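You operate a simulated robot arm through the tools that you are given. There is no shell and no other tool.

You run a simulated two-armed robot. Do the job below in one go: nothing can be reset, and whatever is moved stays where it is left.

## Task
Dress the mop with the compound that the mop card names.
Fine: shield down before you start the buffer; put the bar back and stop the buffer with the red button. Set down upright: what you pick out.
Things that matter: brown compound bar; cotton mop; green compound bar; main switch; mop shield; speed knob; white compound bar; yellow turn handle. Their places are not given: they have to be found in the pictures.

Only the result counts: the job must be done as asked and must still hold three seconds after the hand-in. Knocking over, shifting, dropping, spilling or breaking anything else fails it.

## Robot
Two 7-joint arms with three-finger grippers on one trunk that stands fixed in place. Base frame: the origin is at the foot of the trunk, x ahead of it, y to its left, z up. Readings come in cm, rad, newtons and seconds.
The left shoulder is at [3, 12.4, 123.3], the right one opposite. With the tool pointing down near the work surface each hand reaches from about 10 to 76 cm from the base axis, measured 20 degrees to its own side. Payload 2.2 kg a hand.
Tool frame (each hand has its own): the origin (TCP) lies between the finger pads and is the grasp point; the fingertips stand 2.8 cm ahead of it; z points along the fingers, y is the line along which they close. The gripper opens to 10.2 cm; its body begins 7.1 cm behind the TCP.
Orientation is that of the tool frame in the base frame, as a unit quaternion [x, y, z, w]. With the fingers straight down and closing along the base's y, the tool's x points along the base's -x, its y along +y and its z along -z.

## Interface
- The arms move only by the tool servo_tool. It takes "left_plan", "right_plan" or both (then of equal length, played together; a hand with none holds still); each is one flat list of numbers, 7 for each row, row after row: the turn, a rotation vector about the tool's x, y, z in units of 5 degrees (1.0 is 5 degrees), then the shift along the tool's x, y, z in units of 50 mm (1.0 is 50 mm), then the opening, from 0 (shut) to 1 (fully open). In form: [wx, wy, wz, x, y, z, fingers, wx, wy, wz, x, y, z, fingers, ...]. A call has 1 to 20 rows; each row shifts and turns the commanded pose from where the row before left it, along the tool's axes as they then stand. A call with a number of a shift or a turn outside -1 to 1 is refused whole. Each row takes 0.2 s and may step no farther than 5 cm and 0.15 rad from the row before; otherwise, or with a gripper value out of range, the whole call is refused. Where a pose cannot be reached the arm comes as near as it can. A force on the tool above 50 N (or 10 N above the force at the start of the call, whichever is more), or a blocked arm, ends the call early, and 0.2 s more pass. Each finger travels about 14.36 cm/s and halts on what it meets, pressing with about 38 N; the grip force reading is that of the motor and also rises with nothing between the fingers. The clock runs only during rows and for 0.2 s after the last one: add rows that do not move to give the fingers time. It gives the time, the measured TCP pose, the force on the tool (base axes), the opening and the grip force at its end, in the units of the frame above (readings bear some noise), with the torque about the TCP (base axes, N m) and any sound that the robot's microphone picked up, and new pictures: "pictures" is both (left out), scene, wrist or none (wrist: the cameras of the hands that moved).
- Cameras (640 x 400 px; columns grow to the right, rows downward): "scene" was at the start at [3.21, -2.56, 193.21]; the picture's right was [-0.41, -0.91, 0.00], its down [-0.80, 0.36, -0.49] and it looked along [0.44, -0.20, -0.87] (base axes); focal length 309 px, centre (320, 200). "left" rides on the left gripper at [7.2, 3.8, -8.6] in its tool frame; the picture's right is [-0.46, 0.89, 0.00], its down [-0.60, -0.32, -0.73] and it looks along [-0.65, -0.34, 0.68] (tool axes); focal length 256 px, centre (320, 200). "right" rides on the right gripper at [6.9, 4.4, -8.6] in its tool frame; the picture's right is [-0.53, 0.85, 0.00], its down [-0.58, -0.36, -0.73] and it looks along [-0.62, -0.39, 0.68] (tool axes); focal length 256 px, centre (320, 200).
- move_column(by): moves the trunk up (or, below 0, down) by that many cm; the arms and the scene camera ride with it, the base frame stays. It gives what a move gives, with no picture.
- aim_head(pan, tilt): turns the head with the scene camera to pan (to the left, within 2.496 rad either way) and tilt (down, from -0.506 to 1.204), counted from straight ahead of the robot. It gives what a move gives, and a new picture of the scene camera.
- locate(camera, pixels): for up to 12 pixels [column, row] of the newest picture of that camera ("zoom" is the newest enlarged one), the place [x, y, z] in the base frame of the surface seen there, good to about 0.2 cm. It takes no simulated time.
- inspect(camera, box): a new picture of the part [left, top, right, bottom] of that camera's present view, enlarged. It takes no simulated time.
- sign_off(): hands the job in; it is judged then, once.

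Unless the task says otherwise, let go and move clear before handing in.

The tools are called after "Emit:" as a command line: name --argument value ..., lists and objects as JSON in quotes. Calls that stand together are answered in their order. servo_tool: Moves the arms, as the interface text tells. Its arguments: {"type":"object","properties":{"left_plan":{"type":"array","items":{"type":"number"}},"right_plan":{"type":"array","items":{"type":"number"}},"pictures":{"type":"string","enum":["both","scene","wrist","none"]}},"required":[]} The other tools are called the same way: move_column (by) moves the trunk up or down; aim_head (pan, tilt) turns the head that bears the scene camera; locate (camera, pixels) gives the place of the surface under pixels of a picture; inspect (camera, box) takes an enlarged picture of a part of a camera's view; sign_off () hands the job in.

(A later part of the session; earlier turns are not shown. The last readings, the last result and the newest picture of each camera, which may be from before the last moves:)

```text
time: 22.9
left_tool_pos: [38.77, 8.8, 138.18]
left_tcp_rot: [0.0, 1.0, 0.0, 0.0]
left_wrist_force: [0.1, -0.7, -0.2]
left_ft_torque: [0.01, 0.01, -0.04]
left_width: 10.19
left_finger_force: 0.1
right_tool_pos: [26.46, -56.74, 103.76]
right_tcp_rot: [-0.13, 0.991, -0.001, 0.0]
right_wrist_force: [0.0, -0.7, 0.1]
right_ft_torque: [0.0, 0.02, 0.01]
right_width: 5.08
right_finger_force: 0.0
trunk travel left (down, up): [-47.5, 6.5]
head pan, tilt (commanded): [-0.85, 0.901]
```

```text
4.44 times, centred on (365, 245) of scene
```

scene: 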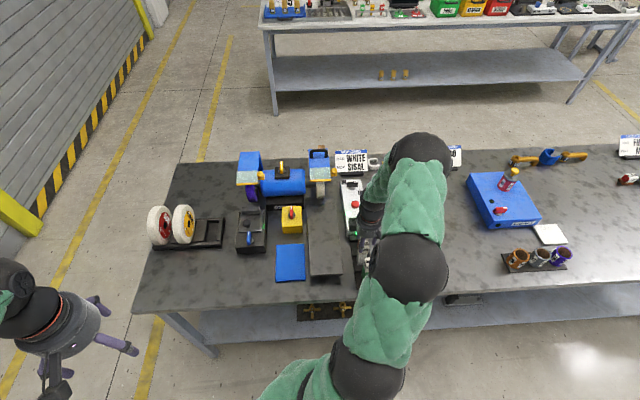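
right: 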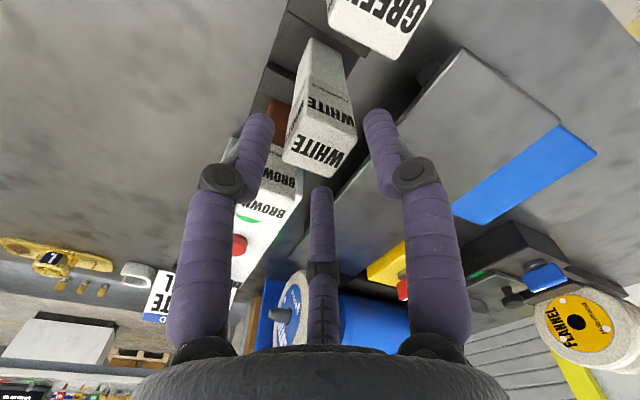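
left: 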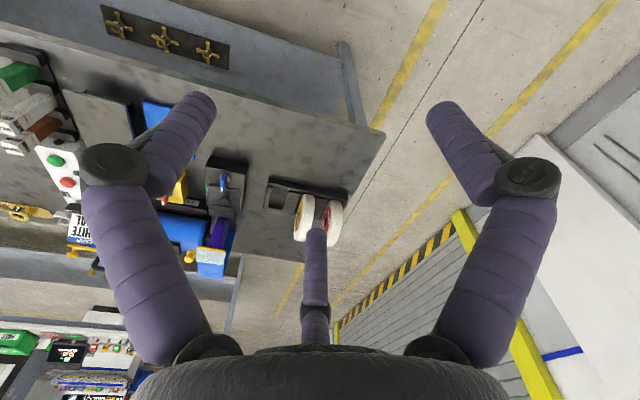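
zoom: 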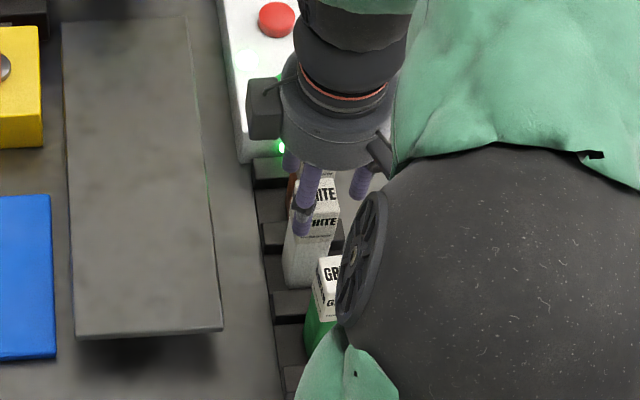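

The white bar stands centred between the three open fingers (right zoom (320,300)). I'll go down the last 5 cm around its sleeve.

Emit:
servo_tool --right_plan '[0, 0, 0, 0, 0, 0.35, 0.5, 0, 0, 0, 0, 0, 0.35, 0.5, 0, 0, 0, 0, 0, 0.3, 0.5]' --pictures "both"

Emit:
inspect --camera "right" --box '[160, 0, 480, 200]'

Emit:
inspect --camera "left" --box '[0, 20, 130, 170]'

```text
time: 23.7
left_tool_pos: [38.88, 8.88, 138.33]
left_tcp_rot: [0.0, 1.0, 0.0, 0.0]
left_wrist_force: [-0.5, -0.4, -0.2]
left_ft_torque: [-0.01, 0.0, 0.01]
left_width: 10.2
left_finger_force: 0.0
right_tool_pos: [26.53, -56.68, 98.88]
right_tcp_rot: [-0.131, 0.991, 0.0, 0.0]
right_wrist_force: [-0.1, -0.6, -0.4]
right_ft_torque: [-0.01, 0.03, 0.03]
right_width: 5.12
right_finger_force: 0.1
trunk travel left (down, up): [-47.5, 6.5]
head pan, tilt (commanded): [-0.85, 0.901]
```

scene: 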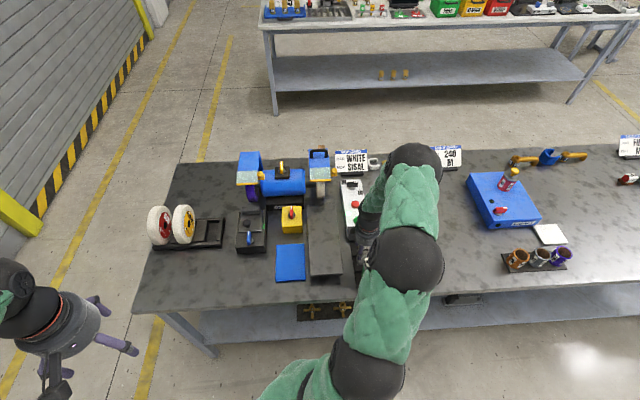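
right: 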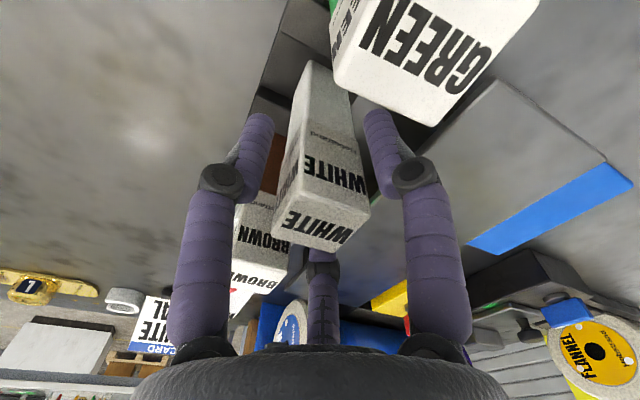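

```text
2.00 times, centred on (320, 100) of right
```

zoom: 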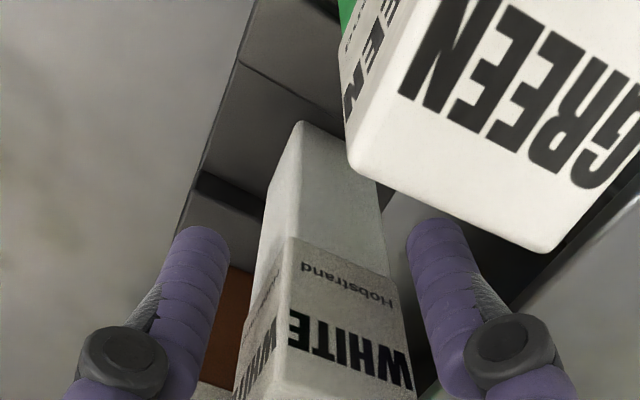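

```text
2.67 times, centred on (65, 95) of left
```

zoom: 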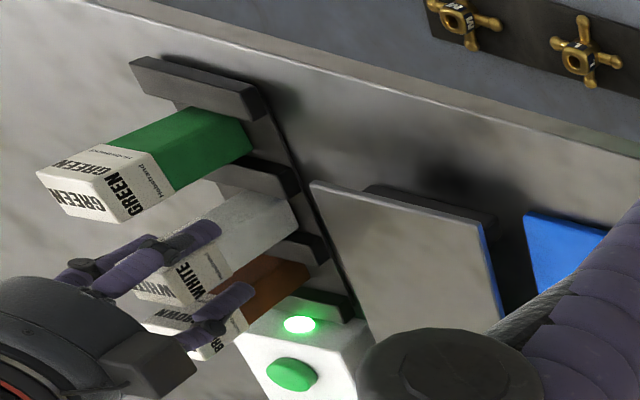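

The fingers straddle the white bar's sleeve without any contact force. I'll close on it now.

Emit:
servo_tool --right_plan '[0, 0, 0, 0, 0, 0, 0.25, 0, 0, 0, 0, 0, 0, 0.25, 0, 0, 0, 0, 0, 0, 0.25, 0, 0, 0, 0, 0, 0, 0.25]' --pictures "wrist"

Emit:
inspect --camera "right" --box '[160, 0, 480, 260]'

Emit:
inspect --camera "left" --box '[0, 20, 130, 170]'

```text
time: 24.7
left_tool_pos: [38.81, 8.91, 138.45]
left_tcp_rot: [-0.001, 1.0, 0.0, 0.0]
left_wrist_force: [0.3, -0.8, -0.3]
left_ft_torque: [0.03, -0.02, 0.02]
left_width: 10.18
left_finger_force: 0.0
right_tool_pos: [26.34, -56.73, 98.95]
right_tcp_rot: [-0.131, 0.991, 0.0, -0.001]
right_wrist_force: [-0.2, 0.9, -0.2]
right_ft_torque: [-0.03, -0.02, -0.01]
right_width: 3.71
right_finger_force: 37.9
trunk travel left (down, up): [-47.5, 6.5]
head pan, tilt (commanded): [-0.85, 0.901]
```

right: 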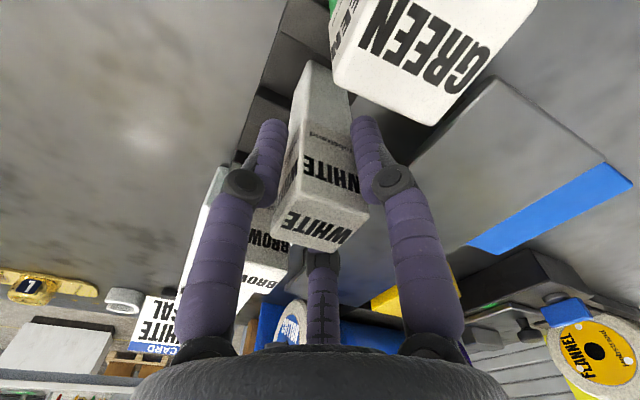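

```text
1.54 times, centred on (320, 130) of right
```

zoom: 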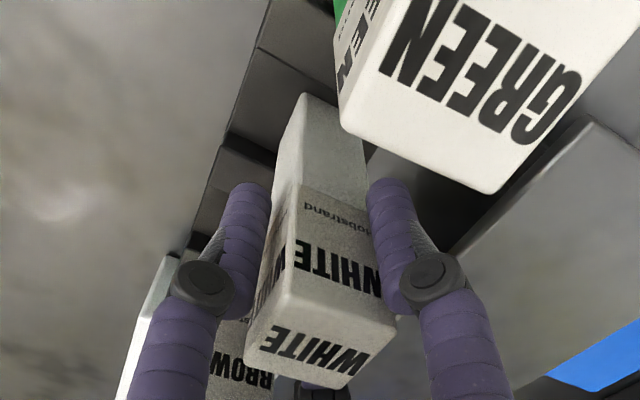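

```text
2.67 times, centred on (65, 95) of left
```

zoom: 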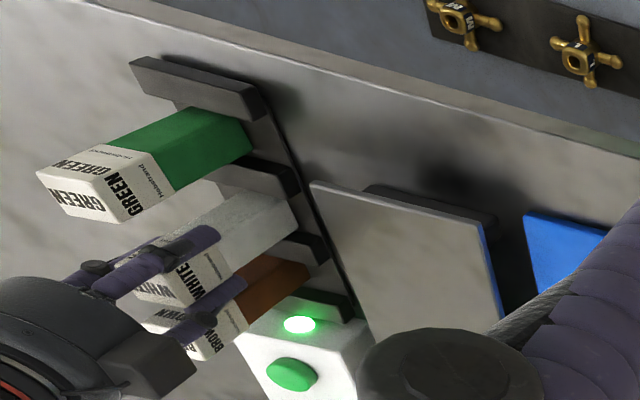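

The grip reads 37.9 N at 3.71 cm, but the left finger in the picture may have a small gap to the bar at zoom (270,230). I'll enlarge it to be sure all three touch.

Emit:
inspect --camera "right" --box '[230, 90, 400, 260]'

Emit:
inspect --camera "scene" --box '[345, 220, 395, 280]'

Emit:
inspect --camera "left" --box '[20, 90, 100, 160]'

```text
2.35 times, centred on (315, 175) of right
```

zoom: 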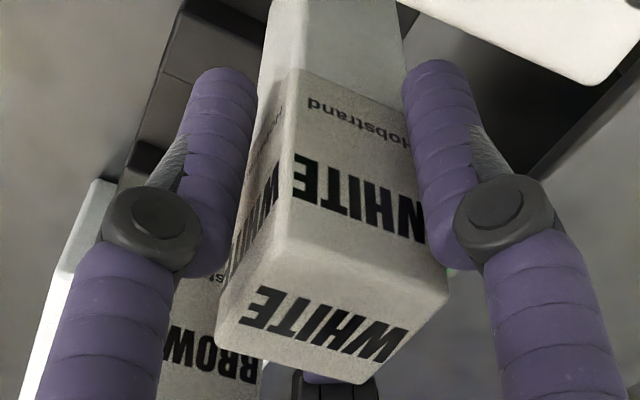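

```text
6.67 times, centred on (370, 250) of scene
```

zoom: 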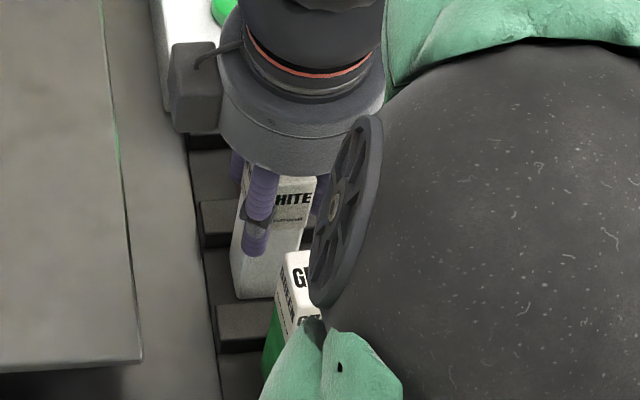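

```text
5.71 times, centred on (60, 125) of left
```

zoom: 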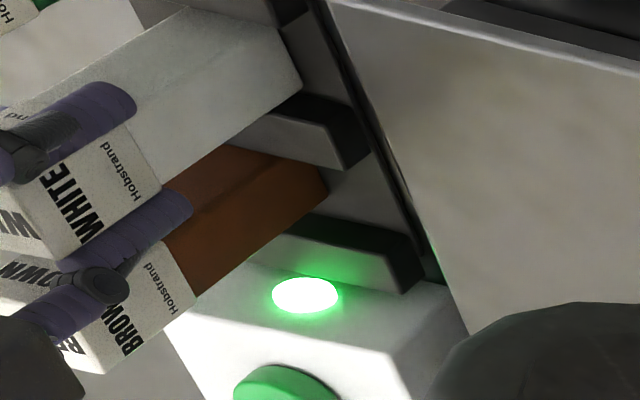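

The bar is held between the fingers; I'll tighten the command a bit more so the third finger surely seats, then read the width.

Emit:
servo_tool --right_plan '[0, 0, 0, 0, 0, 0, 0.12, 0, 0, 0, 0, 0, 0, 0.12, 0, 0, 0, 0, 0, 0, 0.12]' --pictures "wrist"

Emit:
inspect --camera "right" --box '[230, 90, 400, 260]'

```text
time: 25.5
left_tool_pos: [38.91, 8.82, 138.32]
left_tcp_rot: [0.0, 1.0, 0.001, 0.0]
left_wrist_force: [-0.9, 0.9, 0.7]
left_ft_torque: [-0.03, 0.04, 0.01]
left_width: 10.21
left_finger_force: 0.1
right_tool_pos: [26.45, -56.71, 98.84]
right_tcp_rot: [-0.131, 0.991, 0.0, -0.001]
right_wrist_force: [-0.2, 0.3, -0.3]
right_ft_torque: [0.03, 0.01, 0.0]
right_width: 3.67
right_finger_force: 38.5
trunk travel left (down, up): [-47.5, 6.5]
head pan, tilt (commanded): [-0.85, 0.901]
```

right: 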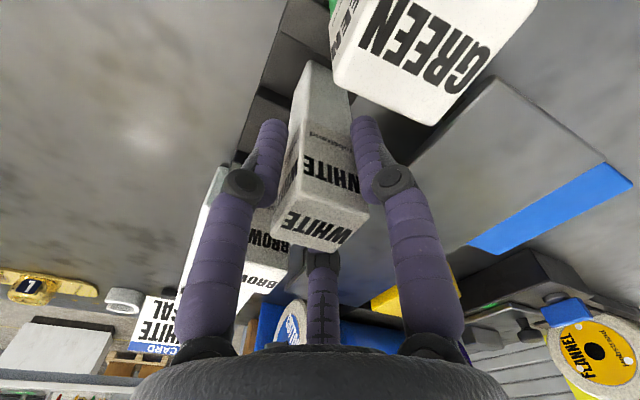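

```text
2.35 times, centred on (315, 175) of right
```

zoom: 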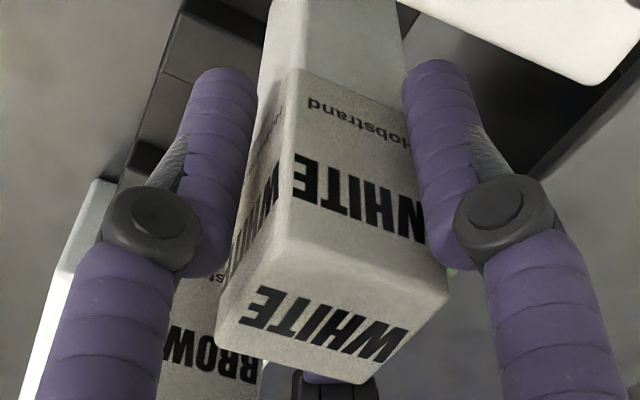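

The grip is firm at 3.67 cm and 38.5 N. I'll lift the bar 2 cm first and check that it follows.

Emit:
servo_tool --right_plan '[0, 0, 0, 0, 0, -0.1, 0.12, 0, 0, 0, 0, 0, -0.15, 0.12, 0, 0, 0, 0, 0, -0.15, 0.12]' --pictures "both"

Emit:
inspect --camera "left" --box '[0, 20, 130, 170]'

Emit:
inspect --camera "right" --box '[160, 0, 480, 260]'

```text
time: 26.3
left_tool_pos: [38.86, 8.79, 138.34]
left_tcp_rot: [0.001, 1.0, -0.001, 0.0]
left_wrist_force: [-0.8, -0.8, -0.3]
left_ft_torque: [0.02, -0.02, -0.03]
left_width: 10.2
left_finger_force: 0.1
right_tool_pos: [26.35, -56.67, 100.78]
right_tcp_rot: [-0.13, 0.991, 0.0, 0.0]
right_wrist_force: [-0.5, -0.6, -1.6]
right_ft_torque: [0.04, 0.0, 0.01]
right_width: 3.68
right_finger_force: 38.0
trunk travel left (down, up): [-47.5, 6.5]
head pan, tilt (commanded): [-0.85, 0.901]
```

scene: 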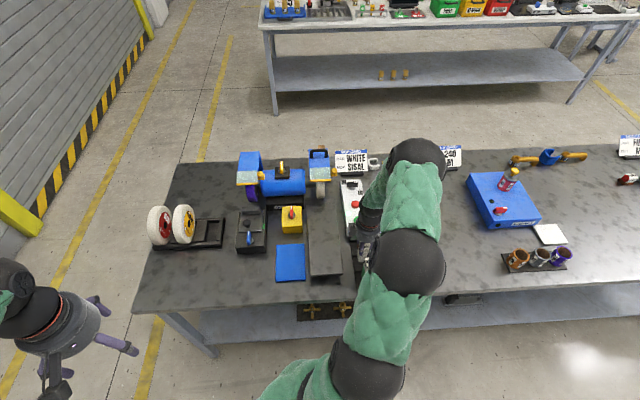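
right: 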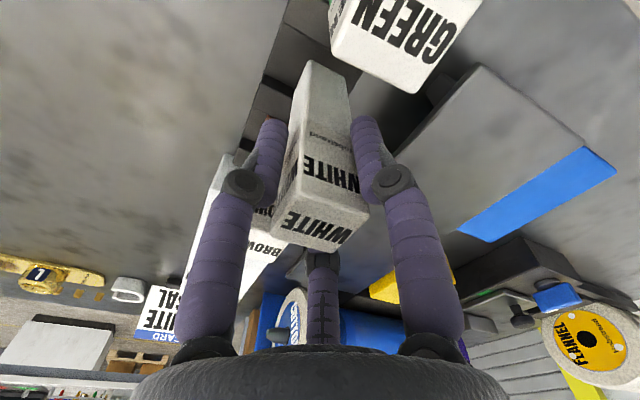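

```text
2.67 times, centred on (65, 95) of left
```

zoom: 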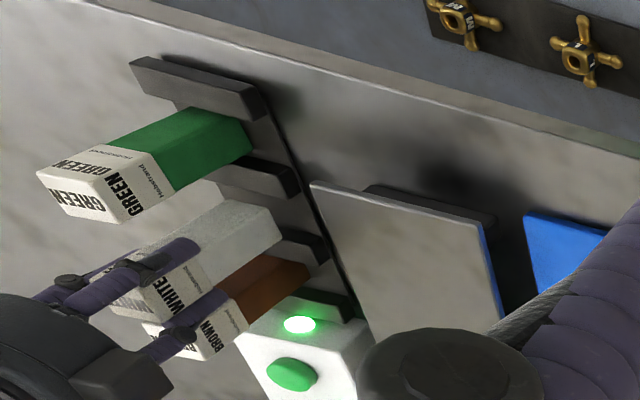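

```text
1.54 times, centred on (320, 130) of right
```

zoom: 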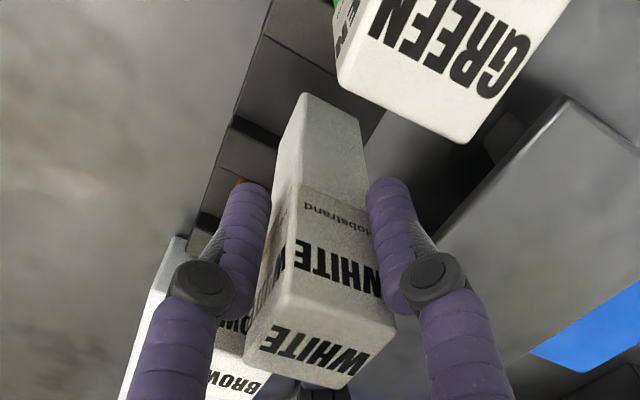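

The bar rises with the hand (weight about 1.3 N) and the neighbours stay put. I'll lift it well clear and carry it to the front of the mop.

Emit:
servo_tool --right_plan '[0, 0, 0, 0, 0, -0.9, 0.12, 0, 0, 0, 0, 0, -0.9, 0.12, 0, 0, 0, 0, 0, -0.9, 0.12, 0, 0, 0, 0, 0, -0.9, 0.12, 0, 0, 0, -0.752, -0.21, 0, 0.12, 0, 0, 0, -0.752, -0.21, 0, 0.12, 0, 0, 0, -0.752, -0.21, 0, 0.12, 0, 0, 0, -0.752, -0.21, 0, 0.12, 0, 0, 0, -0.752, -0.21, 0, 0.12]' --pictures "both"

```text
time: 28.3
left_tool_pos: [38.88, 8.85, 138.38]
left_tcp_rot: [0.001, 1.0, 0.0, -0.001]
left_wrist_force: [0.3, 0.1, -0.7]
left_ft_torque: [-0.02, 0.07, 0.0]
left_width: 10.2
left_finger_force: 0.0
right_tool_pos: [46.1, -57.24, 118.84]
right_tcp_rot: [-0.13, 0.992, 0.001, -0.001]
right_wrist_force: [0.2, 0.0, -1.5]
right_ft_torque: [0.02, 0.02, 0.03]
right_width: 3.67
right_finger_force: 37.9
trunk travel left (down, up): [-47.5, 6.5]
head pan, tilt (commanded): [-0.85, 0.901]
```

scene: 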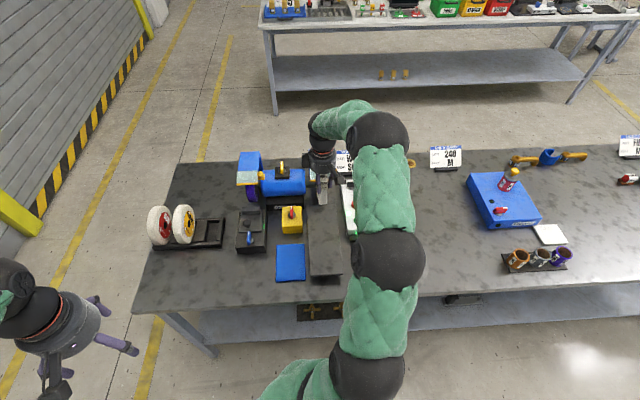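
right: 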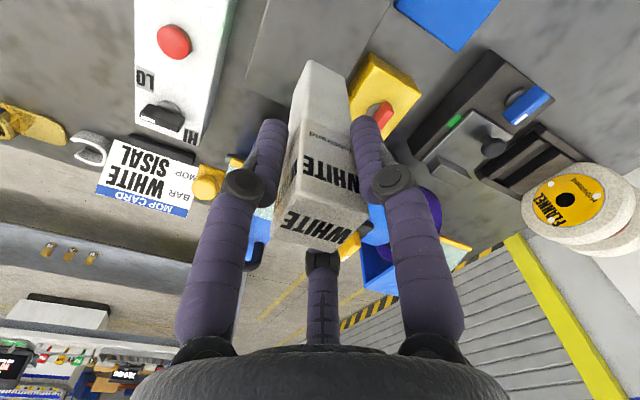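

The bar hangs securely at [46.1,-57.2,118.8] in front of and above the mop. Now I'll pitch the tool 60° so the bar's free end points toward the mop.

Emit:
servo_tool --right_plan '[0.866, -0.5, 0, 0, 0, 0, 0.12, 0.866, -0.5, 0, 0, 0, 0, 0.12, 0.866, -0.5, 0, 0, 0, 0, 0.12, 0.866, -0.5, 0, 0, 0, 0, 0.12, 0.866, -0.5, 0, 0, 0, 0, 0.12, 0.866, -0.5, 0, 0, 0, 0, 0.12, 0.866, -0.5, 0, 0, 0, 0, 0.12, 0.866, -0.5, 0, 0, 0, 0, 0.12, 0.866, -0.5, 0, 0, 0, 0, 0.12, 0.866, -0.5, 0, 0, 0, 0, 0.12, 0.866, -0.5, 0, 0, 0, 0, 0.12, 0.866, -0.5, 0, 0, 0, 0, 0.12]' --pictures "both"

Emit:
inspect --camera "scene" --box '[240, 110, 420, 260]'

```text
time: 30.9
left_tool_pos: [38.82, 8.85, 138.38]
left_tcp_rot: [0.001, 1.0, 0.0, 0.0]
left_wrist_force: [0.1, 0.5, -0.3]
left_ft_torque: [-0.01, -0.02, 0.0]
left_width: 10.21
left_finger_force: 0.1
right_tool_pos: [46.05, -56.94, 118.98]
right_tcp_rot: [-0.113, 0.858, -0.397, 0.305]
right_wrist_force: [0.8, 0.2, -0.8]
right_ft_torque: [0.05, 0.05, 0.0]
right_width: 3.68
right_finger_force: 38.2
trunk travel left (down, up): [-47.5, 6.5]
head pan, tilt (commanded): [-0.85, 0.901]
```

scene: 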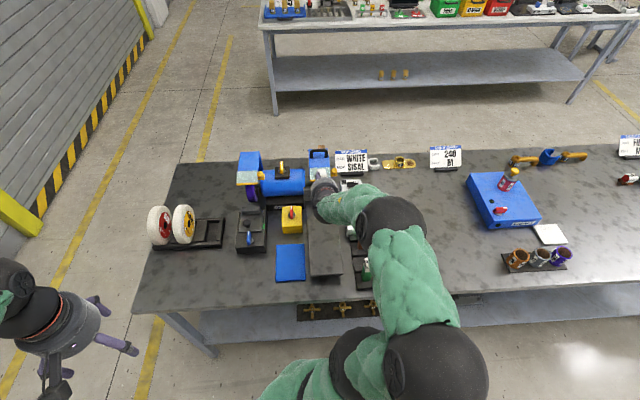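
right: 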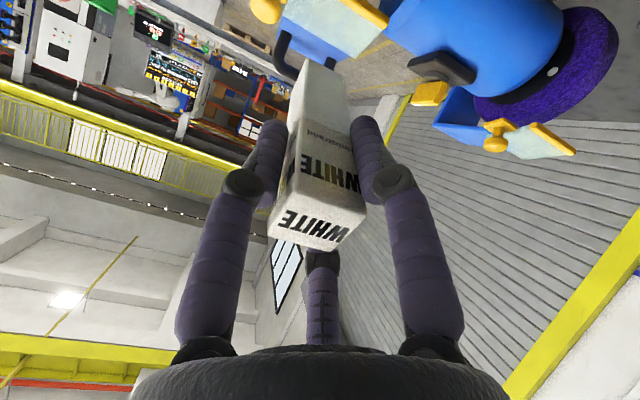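

```text
2.67 times, centred on (330, 185) of scene
```

zoom: 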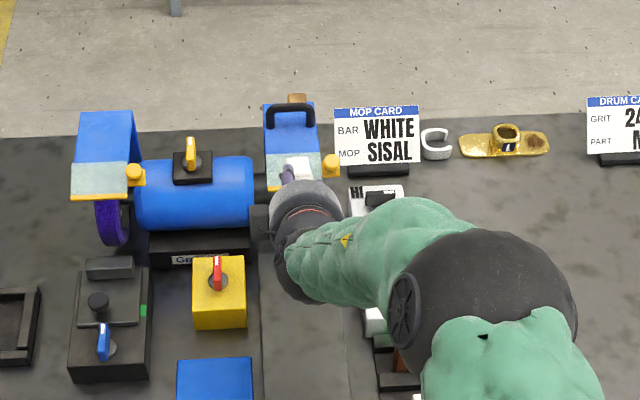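

The tool axis is now [0.61,-0.61,-0.50] as planned, and the bar points at the mop from above. I'll check the arm link heights over the rack before lowering.

Emit:
locate --camera "scene" --pixels '[[435, 365], [395, 225], [405, 280], [350, 205], [365, 235], [325, 195], [440, 330], [370, 320]]'

Emit:
inspect --camera "left" --box '[0, 0, 320, 260]'

```text
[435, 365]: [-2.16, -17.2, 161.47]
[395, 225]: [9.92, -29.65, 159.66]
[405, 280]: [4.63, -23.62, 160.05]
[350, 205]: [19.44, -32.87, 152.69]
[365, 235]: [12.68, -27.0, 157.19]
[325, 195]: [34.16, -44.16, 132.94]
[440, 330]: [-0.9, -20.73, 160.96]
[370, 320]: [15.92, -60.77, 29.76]
```

```text
1.54 times, centred on (160, 130) of left
```

zoom: 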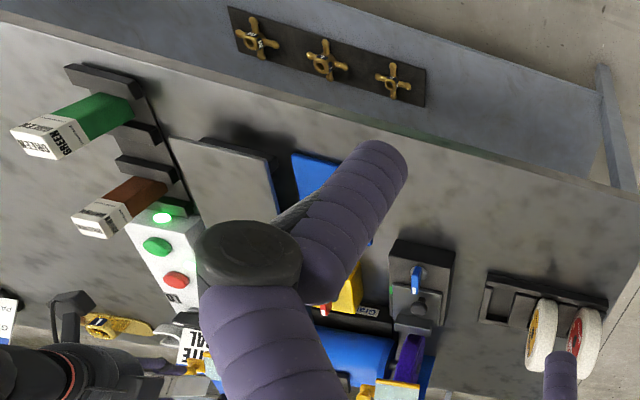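

The arm links are all above z 130, so lowering is safe. I'll bring the bar down to a standoff about 4 cm short of the mop rim.

Emit:
servo_tool --right_plan '[0, 0, 0, 0.296, 0.502, 0.389, 0.12, 0, 0, 0, 0.296, 0.502, 0.389, 0.12, 0, 0, 0, 0.296, 0.502, 0.389, 0.12]' --pictures "both"

Emit:
inspect --camera "right" --box '[200, 0, 480, 180]'

Emit:
inspect --camera "scene" --box '[280, 130, 370, 240]'

```text
time: 31.7
left_tool_pos: [39.01, 8.74, 138.35]
left_tcp_rot: [0.0, 1.0, 0.0, 0.0]
left_wrist_force: [0.1, 0.0, -0.1]
left_ft_torque: [0.03, 0.02, -0.08]
left_width: 10.2
left_finger_force: 0.0
right_tool_pos: [48.88, -56.24, 109.4]
right_tcp_rot: [-0.109, 0.86, -0.398, 0.299]
right_wrist_force: [0.1, -0.1, -1.7]
right_ft_torque: [0.06, 0.06, -0.05]
right_width: 3.67
right_finger_force: 38.0
right hand out of reach, approached as far as the arm can: row 1, 2, 3
trunk travel left (down, up): [-47.5, 6.5]
head pan, tilt (commanded): [-0.85, 0.901]
```

scene: 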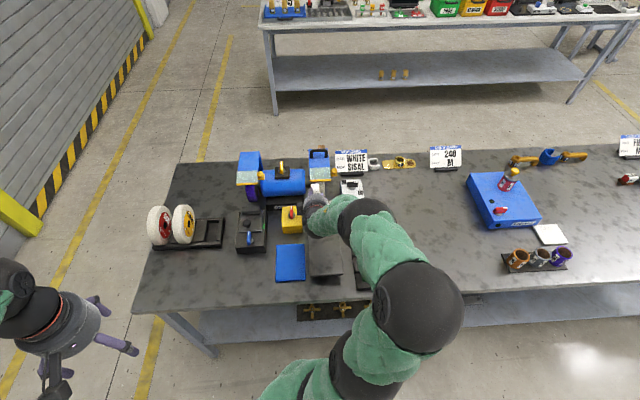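
right: 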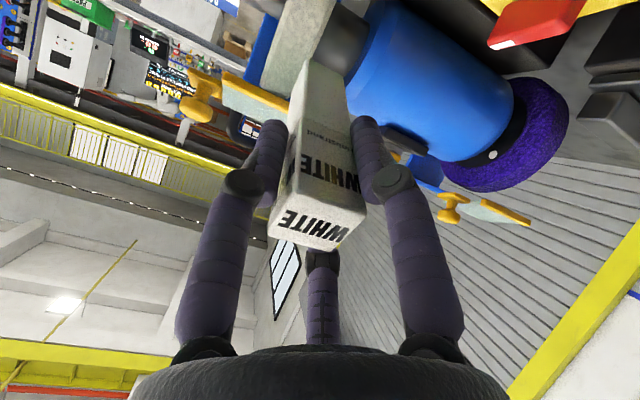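

```text
2.22 times, centred on (340, 90) of right
```

zoom: 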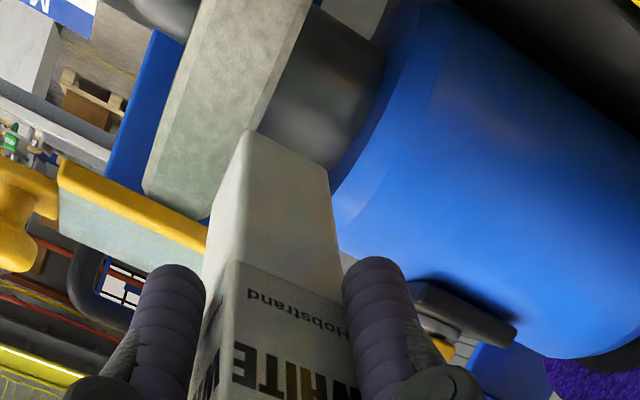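

```text
3.64 times, centred on (325, 185) of scene
```

zoom: 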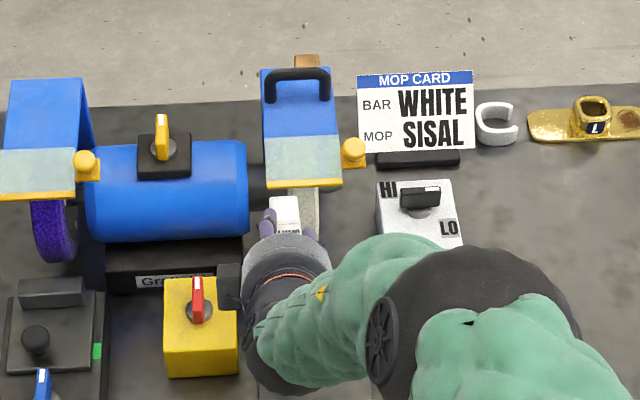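

The arm could not reach that low with this pitch (it stopped at [48.9,-56.2,109.4], bar free of contact). Reversing upward, then I'll lower the trunk so the arm sits relatively higher.

Emit:
servo_tool --right_plan '[0, 0, 0, -0.296, -0.502, -0.389, 0.12, 0, 0, 0, -0.296, -0.502, -0.389, 0.12, 0, 0, 0, -0.296, -0.502, -0.389, 0.12]' --pictures "scene"

```text
time: 32.5
left_tool_pos: [38.76, 8.86, 138.4]
left_tcp_rot: [0.0, 1.0, 0.0, -0.001]
left_wrist_force: [0.4, 0.4, 0.0]
left_ft_torque: [-0.06, -0.04, -0.02]
left_width: 10.2
left_finger_force: 0.0
right_tool_pos: [48.1, -55.45, 120.02]
right_tcp_rot: [-0.113, 0.859, -0.395, 0.305]
right_wrist_force: [-0.1, 0.1, -2.5]
right_ft_torque: [0.02, 0.01, 0.0]
right_width: 3.65
right_finger_force: 38.0
trunk travel left (down, up): [-47.5, 6.5]
head pan, tilt (commanded): [-0.85, 0.901]
```

scene: 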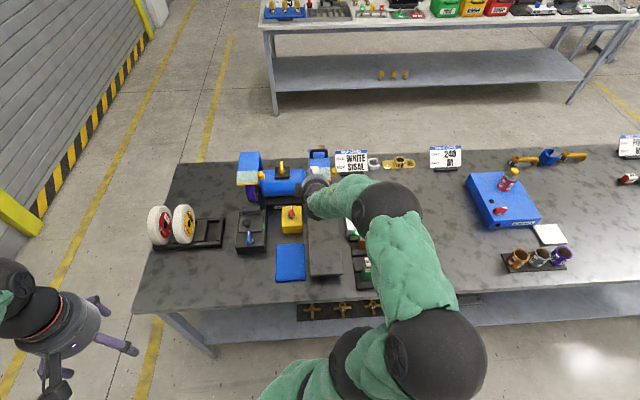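

The command pose follows the measured one, now [48.1,-55.5,120.0]. I'll shift sideways to line up with the mop, then lower the trunk 12 cm.

Emit:
servo_tool --right_plan '[0, 0, 0, 0.46, -0.262, -0.006, 0.12]' --pictures "none"

Emit:
move_column --by -8

Emit:
inspect --camera "scene" --box '[240, 100, 420, 260]'

Emit:
inspect --camera "right" --box '[200, 0, 480, 180]'

```text
time: 32.9
left_tool_pos: [38.7, 8.68, 138.44]
left_tcp_rot: [0.0, 1.0, 0.0, 0.0]
left_wrist_force: [-0.8, -0.3, -0.5]
left_ft_torque: [0.0, -0.02, 0.0]
left_width: 10.21
left_finger_force: 0.1
right_tool_pos: [46.2, -57.5, 120.0]
right_tcp_rot: [-0.113, 0.859, -0.397, 0.304]
right_wrist_force: [-0.6, 1.6, -1.0]
right_ft_torque: [0.02, 0.03, 0.01]
right_width: 3.67
right_finger_force: 38.2
trunk travel left (down, up): [-47.5, 6.5]
head pan, tilt (commanded): [-0.85, 0.901]
```

```text
time: 34.0
left_tool_pos: [38.95, 8.86, 130.48]
left_tcp_rot: [0.0, 1.0, -0.001, -0.001]
left_wrist_force: [0.1, -0.2, 0.1]
left_ft_torque: [-0.01, -0.02, 0.01]
left_width: 10.18
left_finger_force: 0.1
right_tool_pos: [46.27, -57.51, 112.04]
right_tcp_rot: [-0.113, 0.859, -0.396, 0.305]
right_wrist_force: [0.5, 0.2, -1.5]
right_ft_torque: [0.05, 0.07, -0.03]
right_width: 3.66
right_finger_force: 38.1
trunk travel left (down, up): [-39.5, 14.5]
head pan, tilt (commanded): [-0.85, 0.901]
```

```text
2.50 times, centred on (330, 180) of scene
```

zoom: 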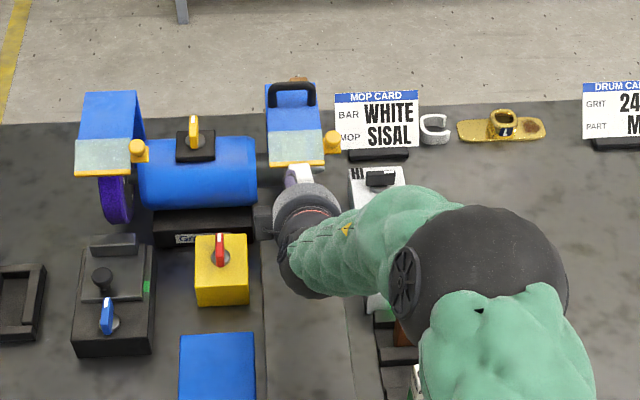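

```text
2.22 times, centred on (340, 90) of right
```

zoom: 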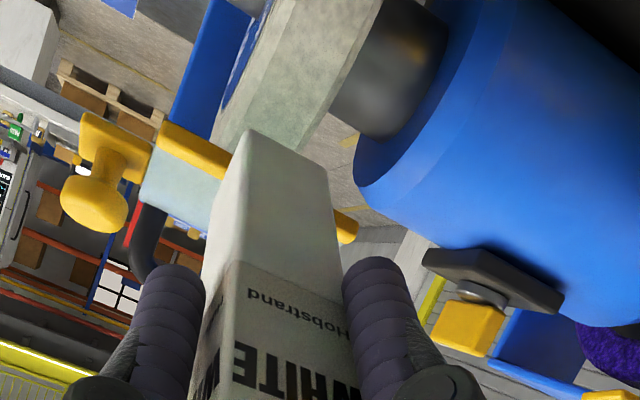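

The bar's end is about at [52.3,-63.5,107], 1.4 cm ahead of the visor edge with the mop directly beyond. I'll lower the trunk another 3.5 cm so the bar axis aims at the mop centre.

Emit:
move_column --by -3.5

Emit:
inspect --camera "right" --box '[200, 0, 480, 180]'

Emit:
inspect --camera "scene" --box '[290, 120, 380, 220]'

```text
time: 34.8
left_tool_pos: [38.84, 8.72, 126.81]
left_tcp_rot: [0.001, 1.0, 0.001, 0.0]
left_wrist_force: [0.0, -0.6, -0.3]
left_ft_torque: [-0.01, -0.01, 0.03]
left_width: 10.2
left_finger_force: 0.1
right_tool_pos: [46.15, -57.44, 108.45]
right_tcp_rot: [-0.113, 0.858, -0.397, 0.305]
right_wrist_force: [0.2, -0.4, -1.9]
right_ft_torque: [0.03, 0.02, 0.0]
right_width: 3.63
right_finger_force: 37.5
trunk travel left (down, up): [-36.0, 18.0]
head pan, tilt (commanded): [-0.85, 0.901]
```

```text
2.22 times, centred on (340, 90) of right
```

zoom: 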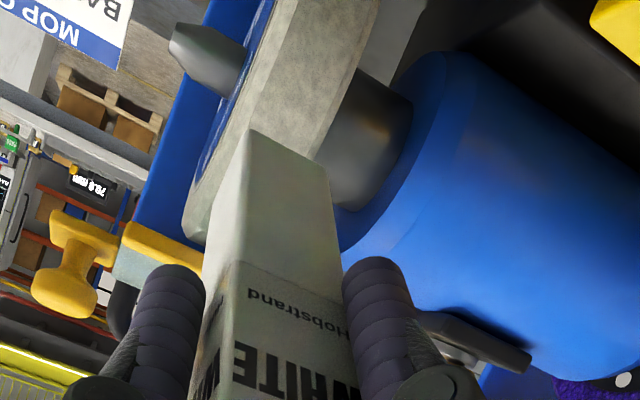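

```text
4.00 times, centred on (335, 170) of scene
```

zoom: 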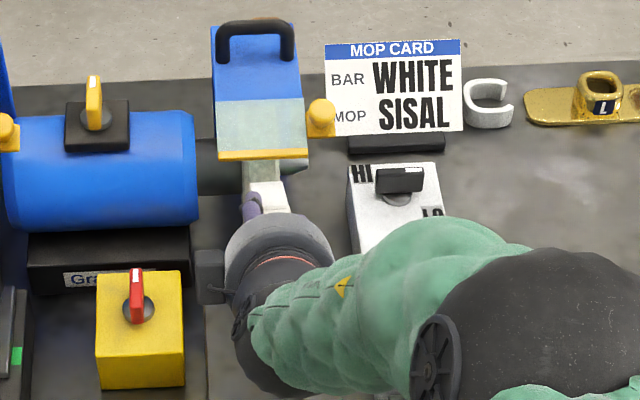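

The bar's end lines up with the mop below the visor (scene zoom (265,185)). I'll measure the remaining gap.

Emit:
locate --camera "zoom" --pixels '[[250, 168], [262, 170], [275, 168], [258, 185], [270, 185], [283, 184], [272, 200], [255, 155], [295, 155]]'

Emit:
inspect --camera "right" --box '[250, 20, 400, 130]'

Emit:
locate --camera "zoom" --pixels '[[245, 80], [380, 160], [300, 130], [260, 60], [350, 80], [180, 190], [290, 40], [400, 60]]'

```text
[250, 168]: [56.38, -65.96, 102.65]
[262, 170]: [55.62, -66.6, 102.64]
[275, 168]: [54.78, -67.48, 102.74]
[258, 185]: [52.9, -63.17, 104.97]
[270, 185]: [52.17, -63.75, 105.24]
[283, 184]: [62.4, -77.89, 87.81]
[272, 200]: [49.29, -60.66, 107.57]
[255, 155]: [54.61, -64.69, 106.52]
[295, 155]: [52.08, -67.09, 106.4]
```

```text
3.64 times, centred on (325, 75) of right
```

zoom: 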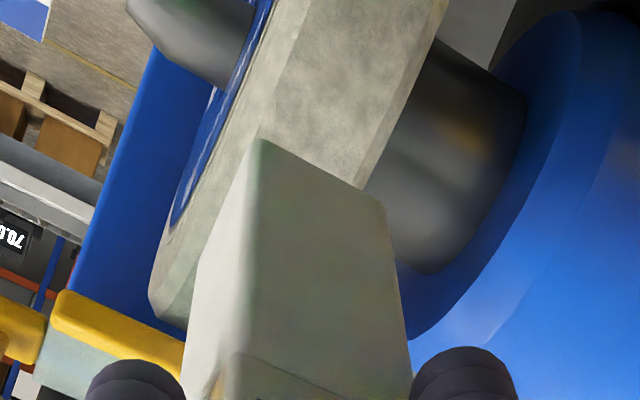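

```text
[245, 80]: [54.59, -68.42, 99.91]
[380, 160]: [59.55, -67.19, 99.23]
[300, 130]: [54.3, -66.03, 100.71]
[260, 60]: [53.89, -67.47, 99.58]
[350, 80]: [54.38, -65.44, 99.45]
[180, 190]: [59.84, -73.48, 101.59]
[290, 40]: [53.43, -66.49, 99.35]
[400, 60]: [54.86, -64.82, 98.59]
```

The gap from bar end to mop rim is about 4.3 cm along the tool axis, well centred (r≈7.9 vs 7.8). I'll advance 3.6 cm slowly.

Emit:
servo_tool --right_plan '[0, 0, 0, 0, 0, 0.2, 0.12, 0, 0, 0, 0, 0, 0.2, 0.12, 0, 0, 0, 0, 0, 0.16, 0.12, 0, 0, 0, 0, 0, 0.16, 0.12]' --pictures "both"

Emit:
inspect --camera "right" --box '[230, 0, 430, 140]'

```text
time: 35.8
left_tool_pos: [38.73, 8.94, 126.84]
left_tcp_rot: [-0.001, 1.0, 0.001, 0.0]
left_wrist_force: [1.3, 0.2, -0.1]
left_ft_torque: [0.05, -0.01, 0.0]
left_width: 10.22
left_finger_force: 0.1
right_tool_pos: [48.44, -59.6, 106.67]
right_tcp_rot: [-0.113, 0.859, -0.396, 0.304]
right_wrist_force: [-9.1, 8.2, 7.4]
right_ft_torque: [0.09, 0.07, 0.09]
right_width: 3.65
right_finger_force: 37.9
trunk travel left (down, up): [-36.0, 18.0]
head pan, tilt (commanded): [-0.85, 0.901]
```

scene: 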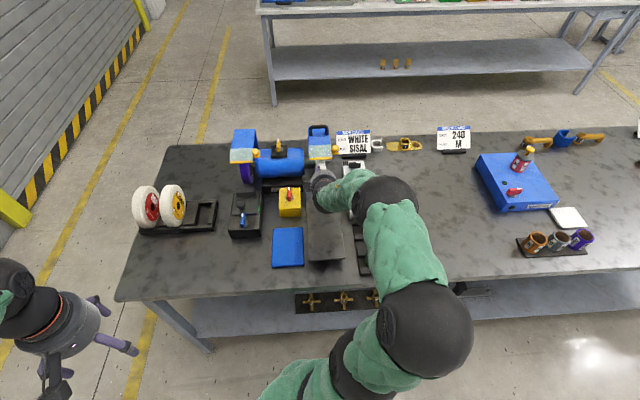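
right: 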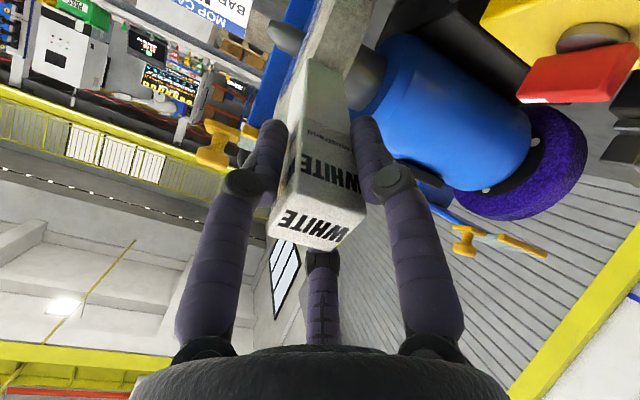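

```text
2.86 times, centred on (330, 70) of right
```

zoom: 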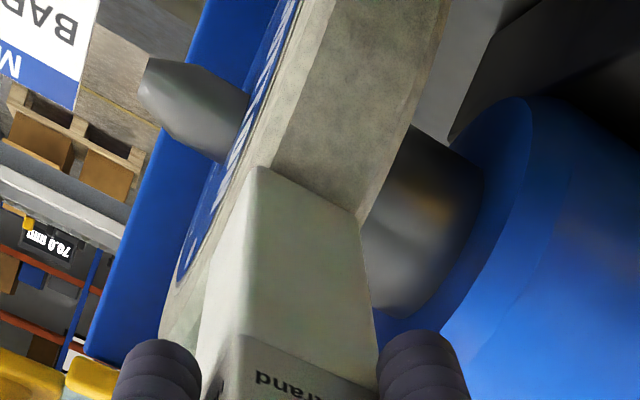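

The bar's end is pressed on the turning mop with about 15 N along its axis, grip unchanged. I'll hold it there for a couple of seconds.

Emit:
servo_tool --right_plan '[0, 0, 0, 0, 0, 0, 0.12, 0, 0, 0, 0, 0, 0, 0.12, 0, 0, 0, 0, 0, 0, 0.12, 0, 0, 0, 0, 0, 0, 0.12, 0, 0, 0, 0, 0, 0, 0.12]' --pictures "both"

Emit:
inspect --camera "right" --box '[230, 0, 430, 140]'

Emit:
inspect --camera "scene" --box '[280, 110, 380, 220]'

```text
time: 37.0
left_tool_pos: [38.75, 8.9, 126.89]
left_tcp_rot: [0.001, 1.0, 0.001, 0.0]
left_wrist_force: [0.9, -0.3, -0.9]
left_ft_torque: [-0.03, 0.0, 0.01]
left_width: 10.21
left_finger_force: 0.0
right_tool_pos: [48.47, -59.68, 106.72]
right_tcp_rot: [-0.113, 0.859, -0.395, 0.305]
right_wrist_force: [-6.4, 5.1, 1.9]
right_ft_torque: [0.23, 0.16, 0.08]
right_width: 3.67
right_finger_force: 37.9
trunk travel left (down, up): [-36.0, 18.0]
head pan, tilt (commanded): [-0.85, 0.901]
```

scene: 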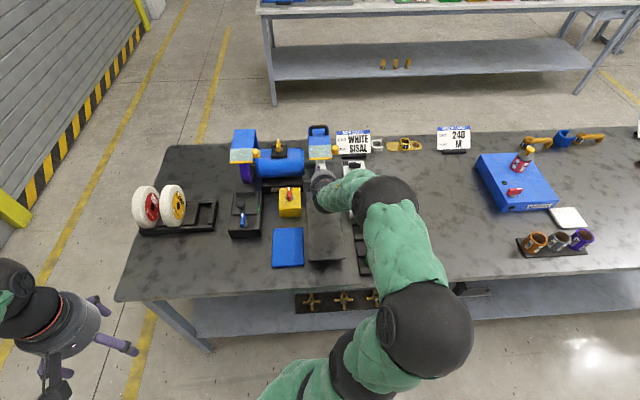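
right: 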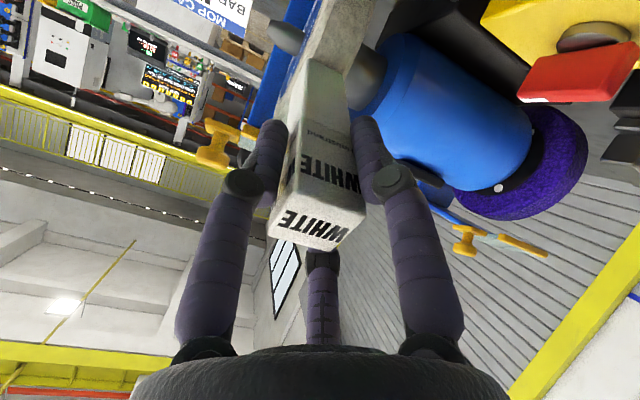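

```text
2.86 times, centred on (330, 70) of right
```

zoom: 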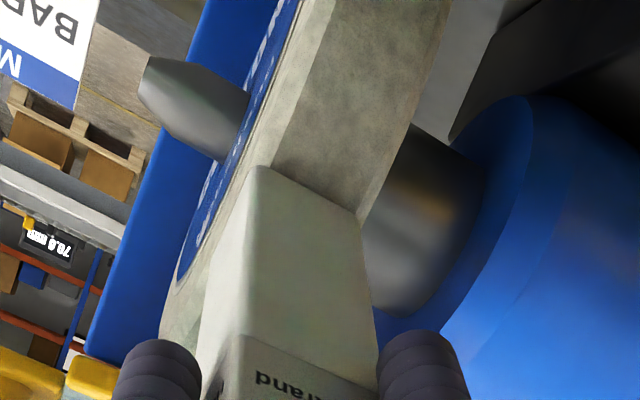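

```text
3.64 times, centred on (330, 165) of scene
```

zoom: 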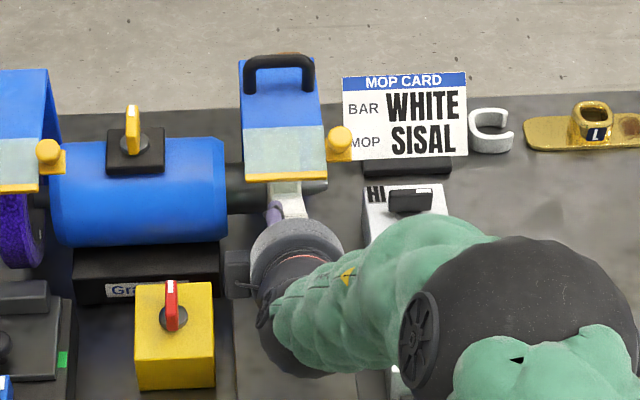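

Contact continues at about 9 N with the bar unmoved in the grip. I'll press on lightly for two more seconds.

Emit:
servo_tool --right_plan '[0, 0, 0, 0, 0, 0.02, 0.12, 0, 0, 0, 0, 0, 0, 0.12, 0, 0, 0, 0, 0, 0, 0.12, 0, 0, 0, 0, 0, 0, 0.12, 0, 0, 0, 0, 0, 0, 0.12, 0, 0, 0, 0, 0, 0, 0.12, 0, 0, 0, 0, 0, 0, 0.12, 0, 0, 0, 0, 0, 0, 0.12, 0, 0, 0, 0, 0, 0, 0.12, 0, 0, 0, 0, 0, 0, 0.12]' --pictures "both"

Emit:
inspect --camera "right" --box '[230, 0, 430, 140]'

```text
time: 39.2
left_tool_pos: [38.77, 8.85, 126.85]
left_tcp_rot: [0.0, 1.0, -0.001, 0.002]
left_wrist_force: [-0.5, 0.7, 0.3]
left_ft_torque: [-0.01, 0.0, -0.01]
left_width: 10.21
left_finger_force: 0.0
right_tool_pos: [48.52, -59.78, 106.74]
right_tcp_rot: [-0.113, 0.858, -0.397, 0.305]
right_wrist_force: [-8.2, 8.9, 3.2]
right_ft_torque: [0.34, 0.24, 0.13]
right_width: 3.64
right_finger_force: 38.2
trunk travel left (down, up): [-36.0, 18.0]
head pan, tilt (commanded): [-0.85, 0.901]
```

scene: 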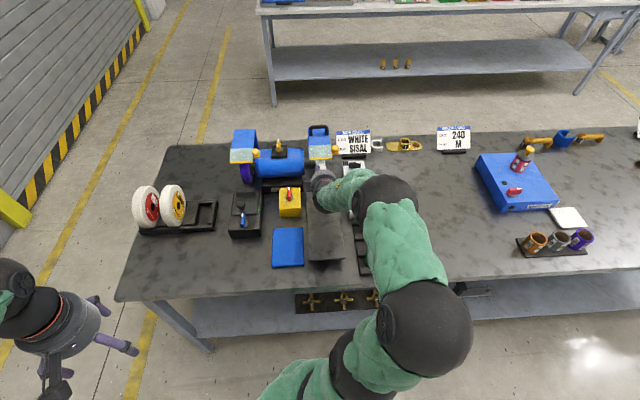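
right: 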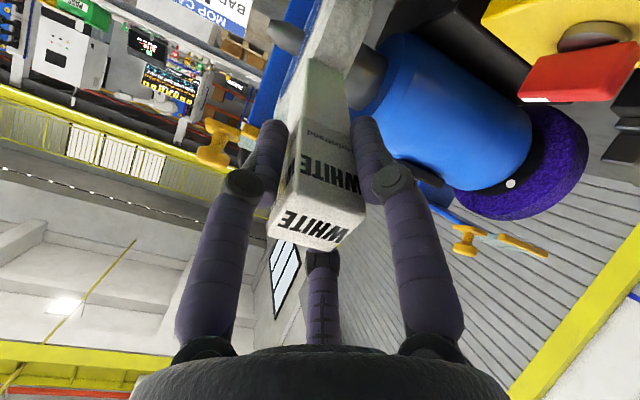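

```text
2.86 times, centred on (330, 70) of right
```

zoom: 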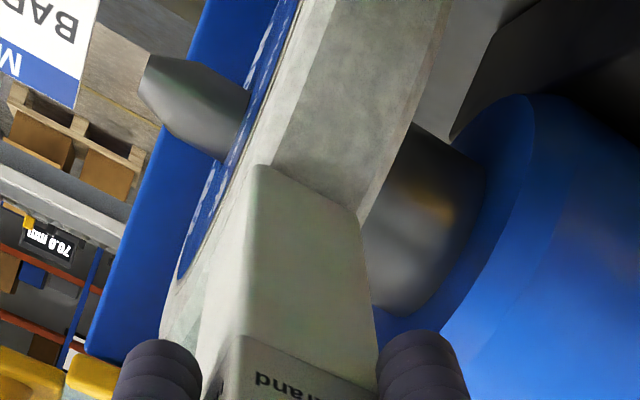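

The mop rim looks lighter than before (zoom (345,100)), so compound is transferring. I'll hold two more seconds and compare the colour again.

Emit:
servo_tool --right_plan '[0, 0, 0, 0, 0, 0.01, 0.12, 0, 0, 0, 0, 0, 0, 0.12, 0, 0, 0, 0, 0, 0, 0.12, 0, 0, 0, 0, 0, 0, 0.12, 0, 0, 0, 0, 0, 0, 0.12, 0, 0, 0, 0, 0, 0, 0.12, 0, 0, 0, 0, 0, 0, 0.12, 0, 0, 0, 0, 0, 0, 0.12, 0, 0, 0, 0, 0, 0, 0.12, 0, 0, 0, 0, 0, 0, 0.12]' --pictures "none"

Emit:
inspect --camera "right" --box '[230, 0, 430, 140]'

Emit:
inspect --camera "scene" --box '[280, 110, 380, 220]'

```text
time: 41.4
left_tool_pos: [38.69, 8.96, 126.82]
left_tcp_rot: [0.001, 1.0, 0.0, 0.001]
left_wrist_force: [-0.1, 0.0, 0.6]
left_ft_torque: [-0.02, 0.04, 0.02]
left_width: 10.21
left_finger_force: 0.1
right_tool_pos: [48.48, -59.67, 106.69]
right_tcp_rot: [-0.113, 0.858, -0.397, 0.305]
right_wrist_force: [-9.8, 9.5, 5.2]
right_ft_torque: [0.34, 0.24, 0.15]
right_width: 3.68
right_finger_force: 37.6
trunk travel left (down, up): [-36.0, 18.0]
head pan, tilt (commanded): [-0.85, 0.901]
```

```text
2.86 times, centred on (330, 70) of right
```

zoom: 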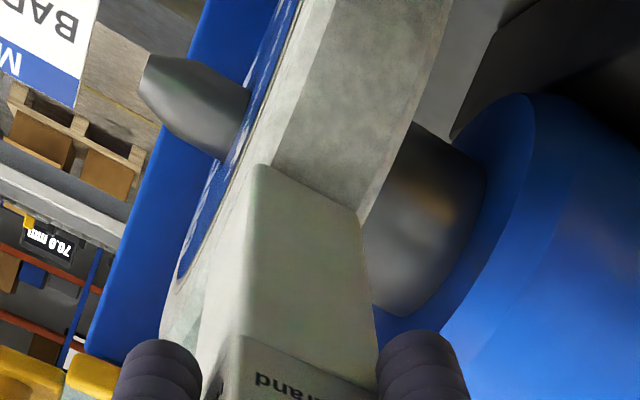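

```text
3.64 times, centred on (330, 165) of scene
```

zoom: 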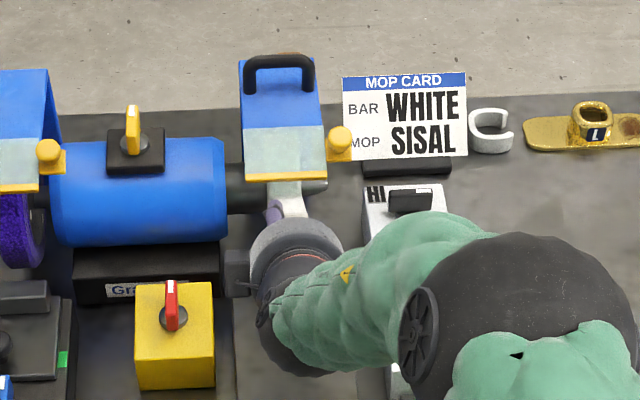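

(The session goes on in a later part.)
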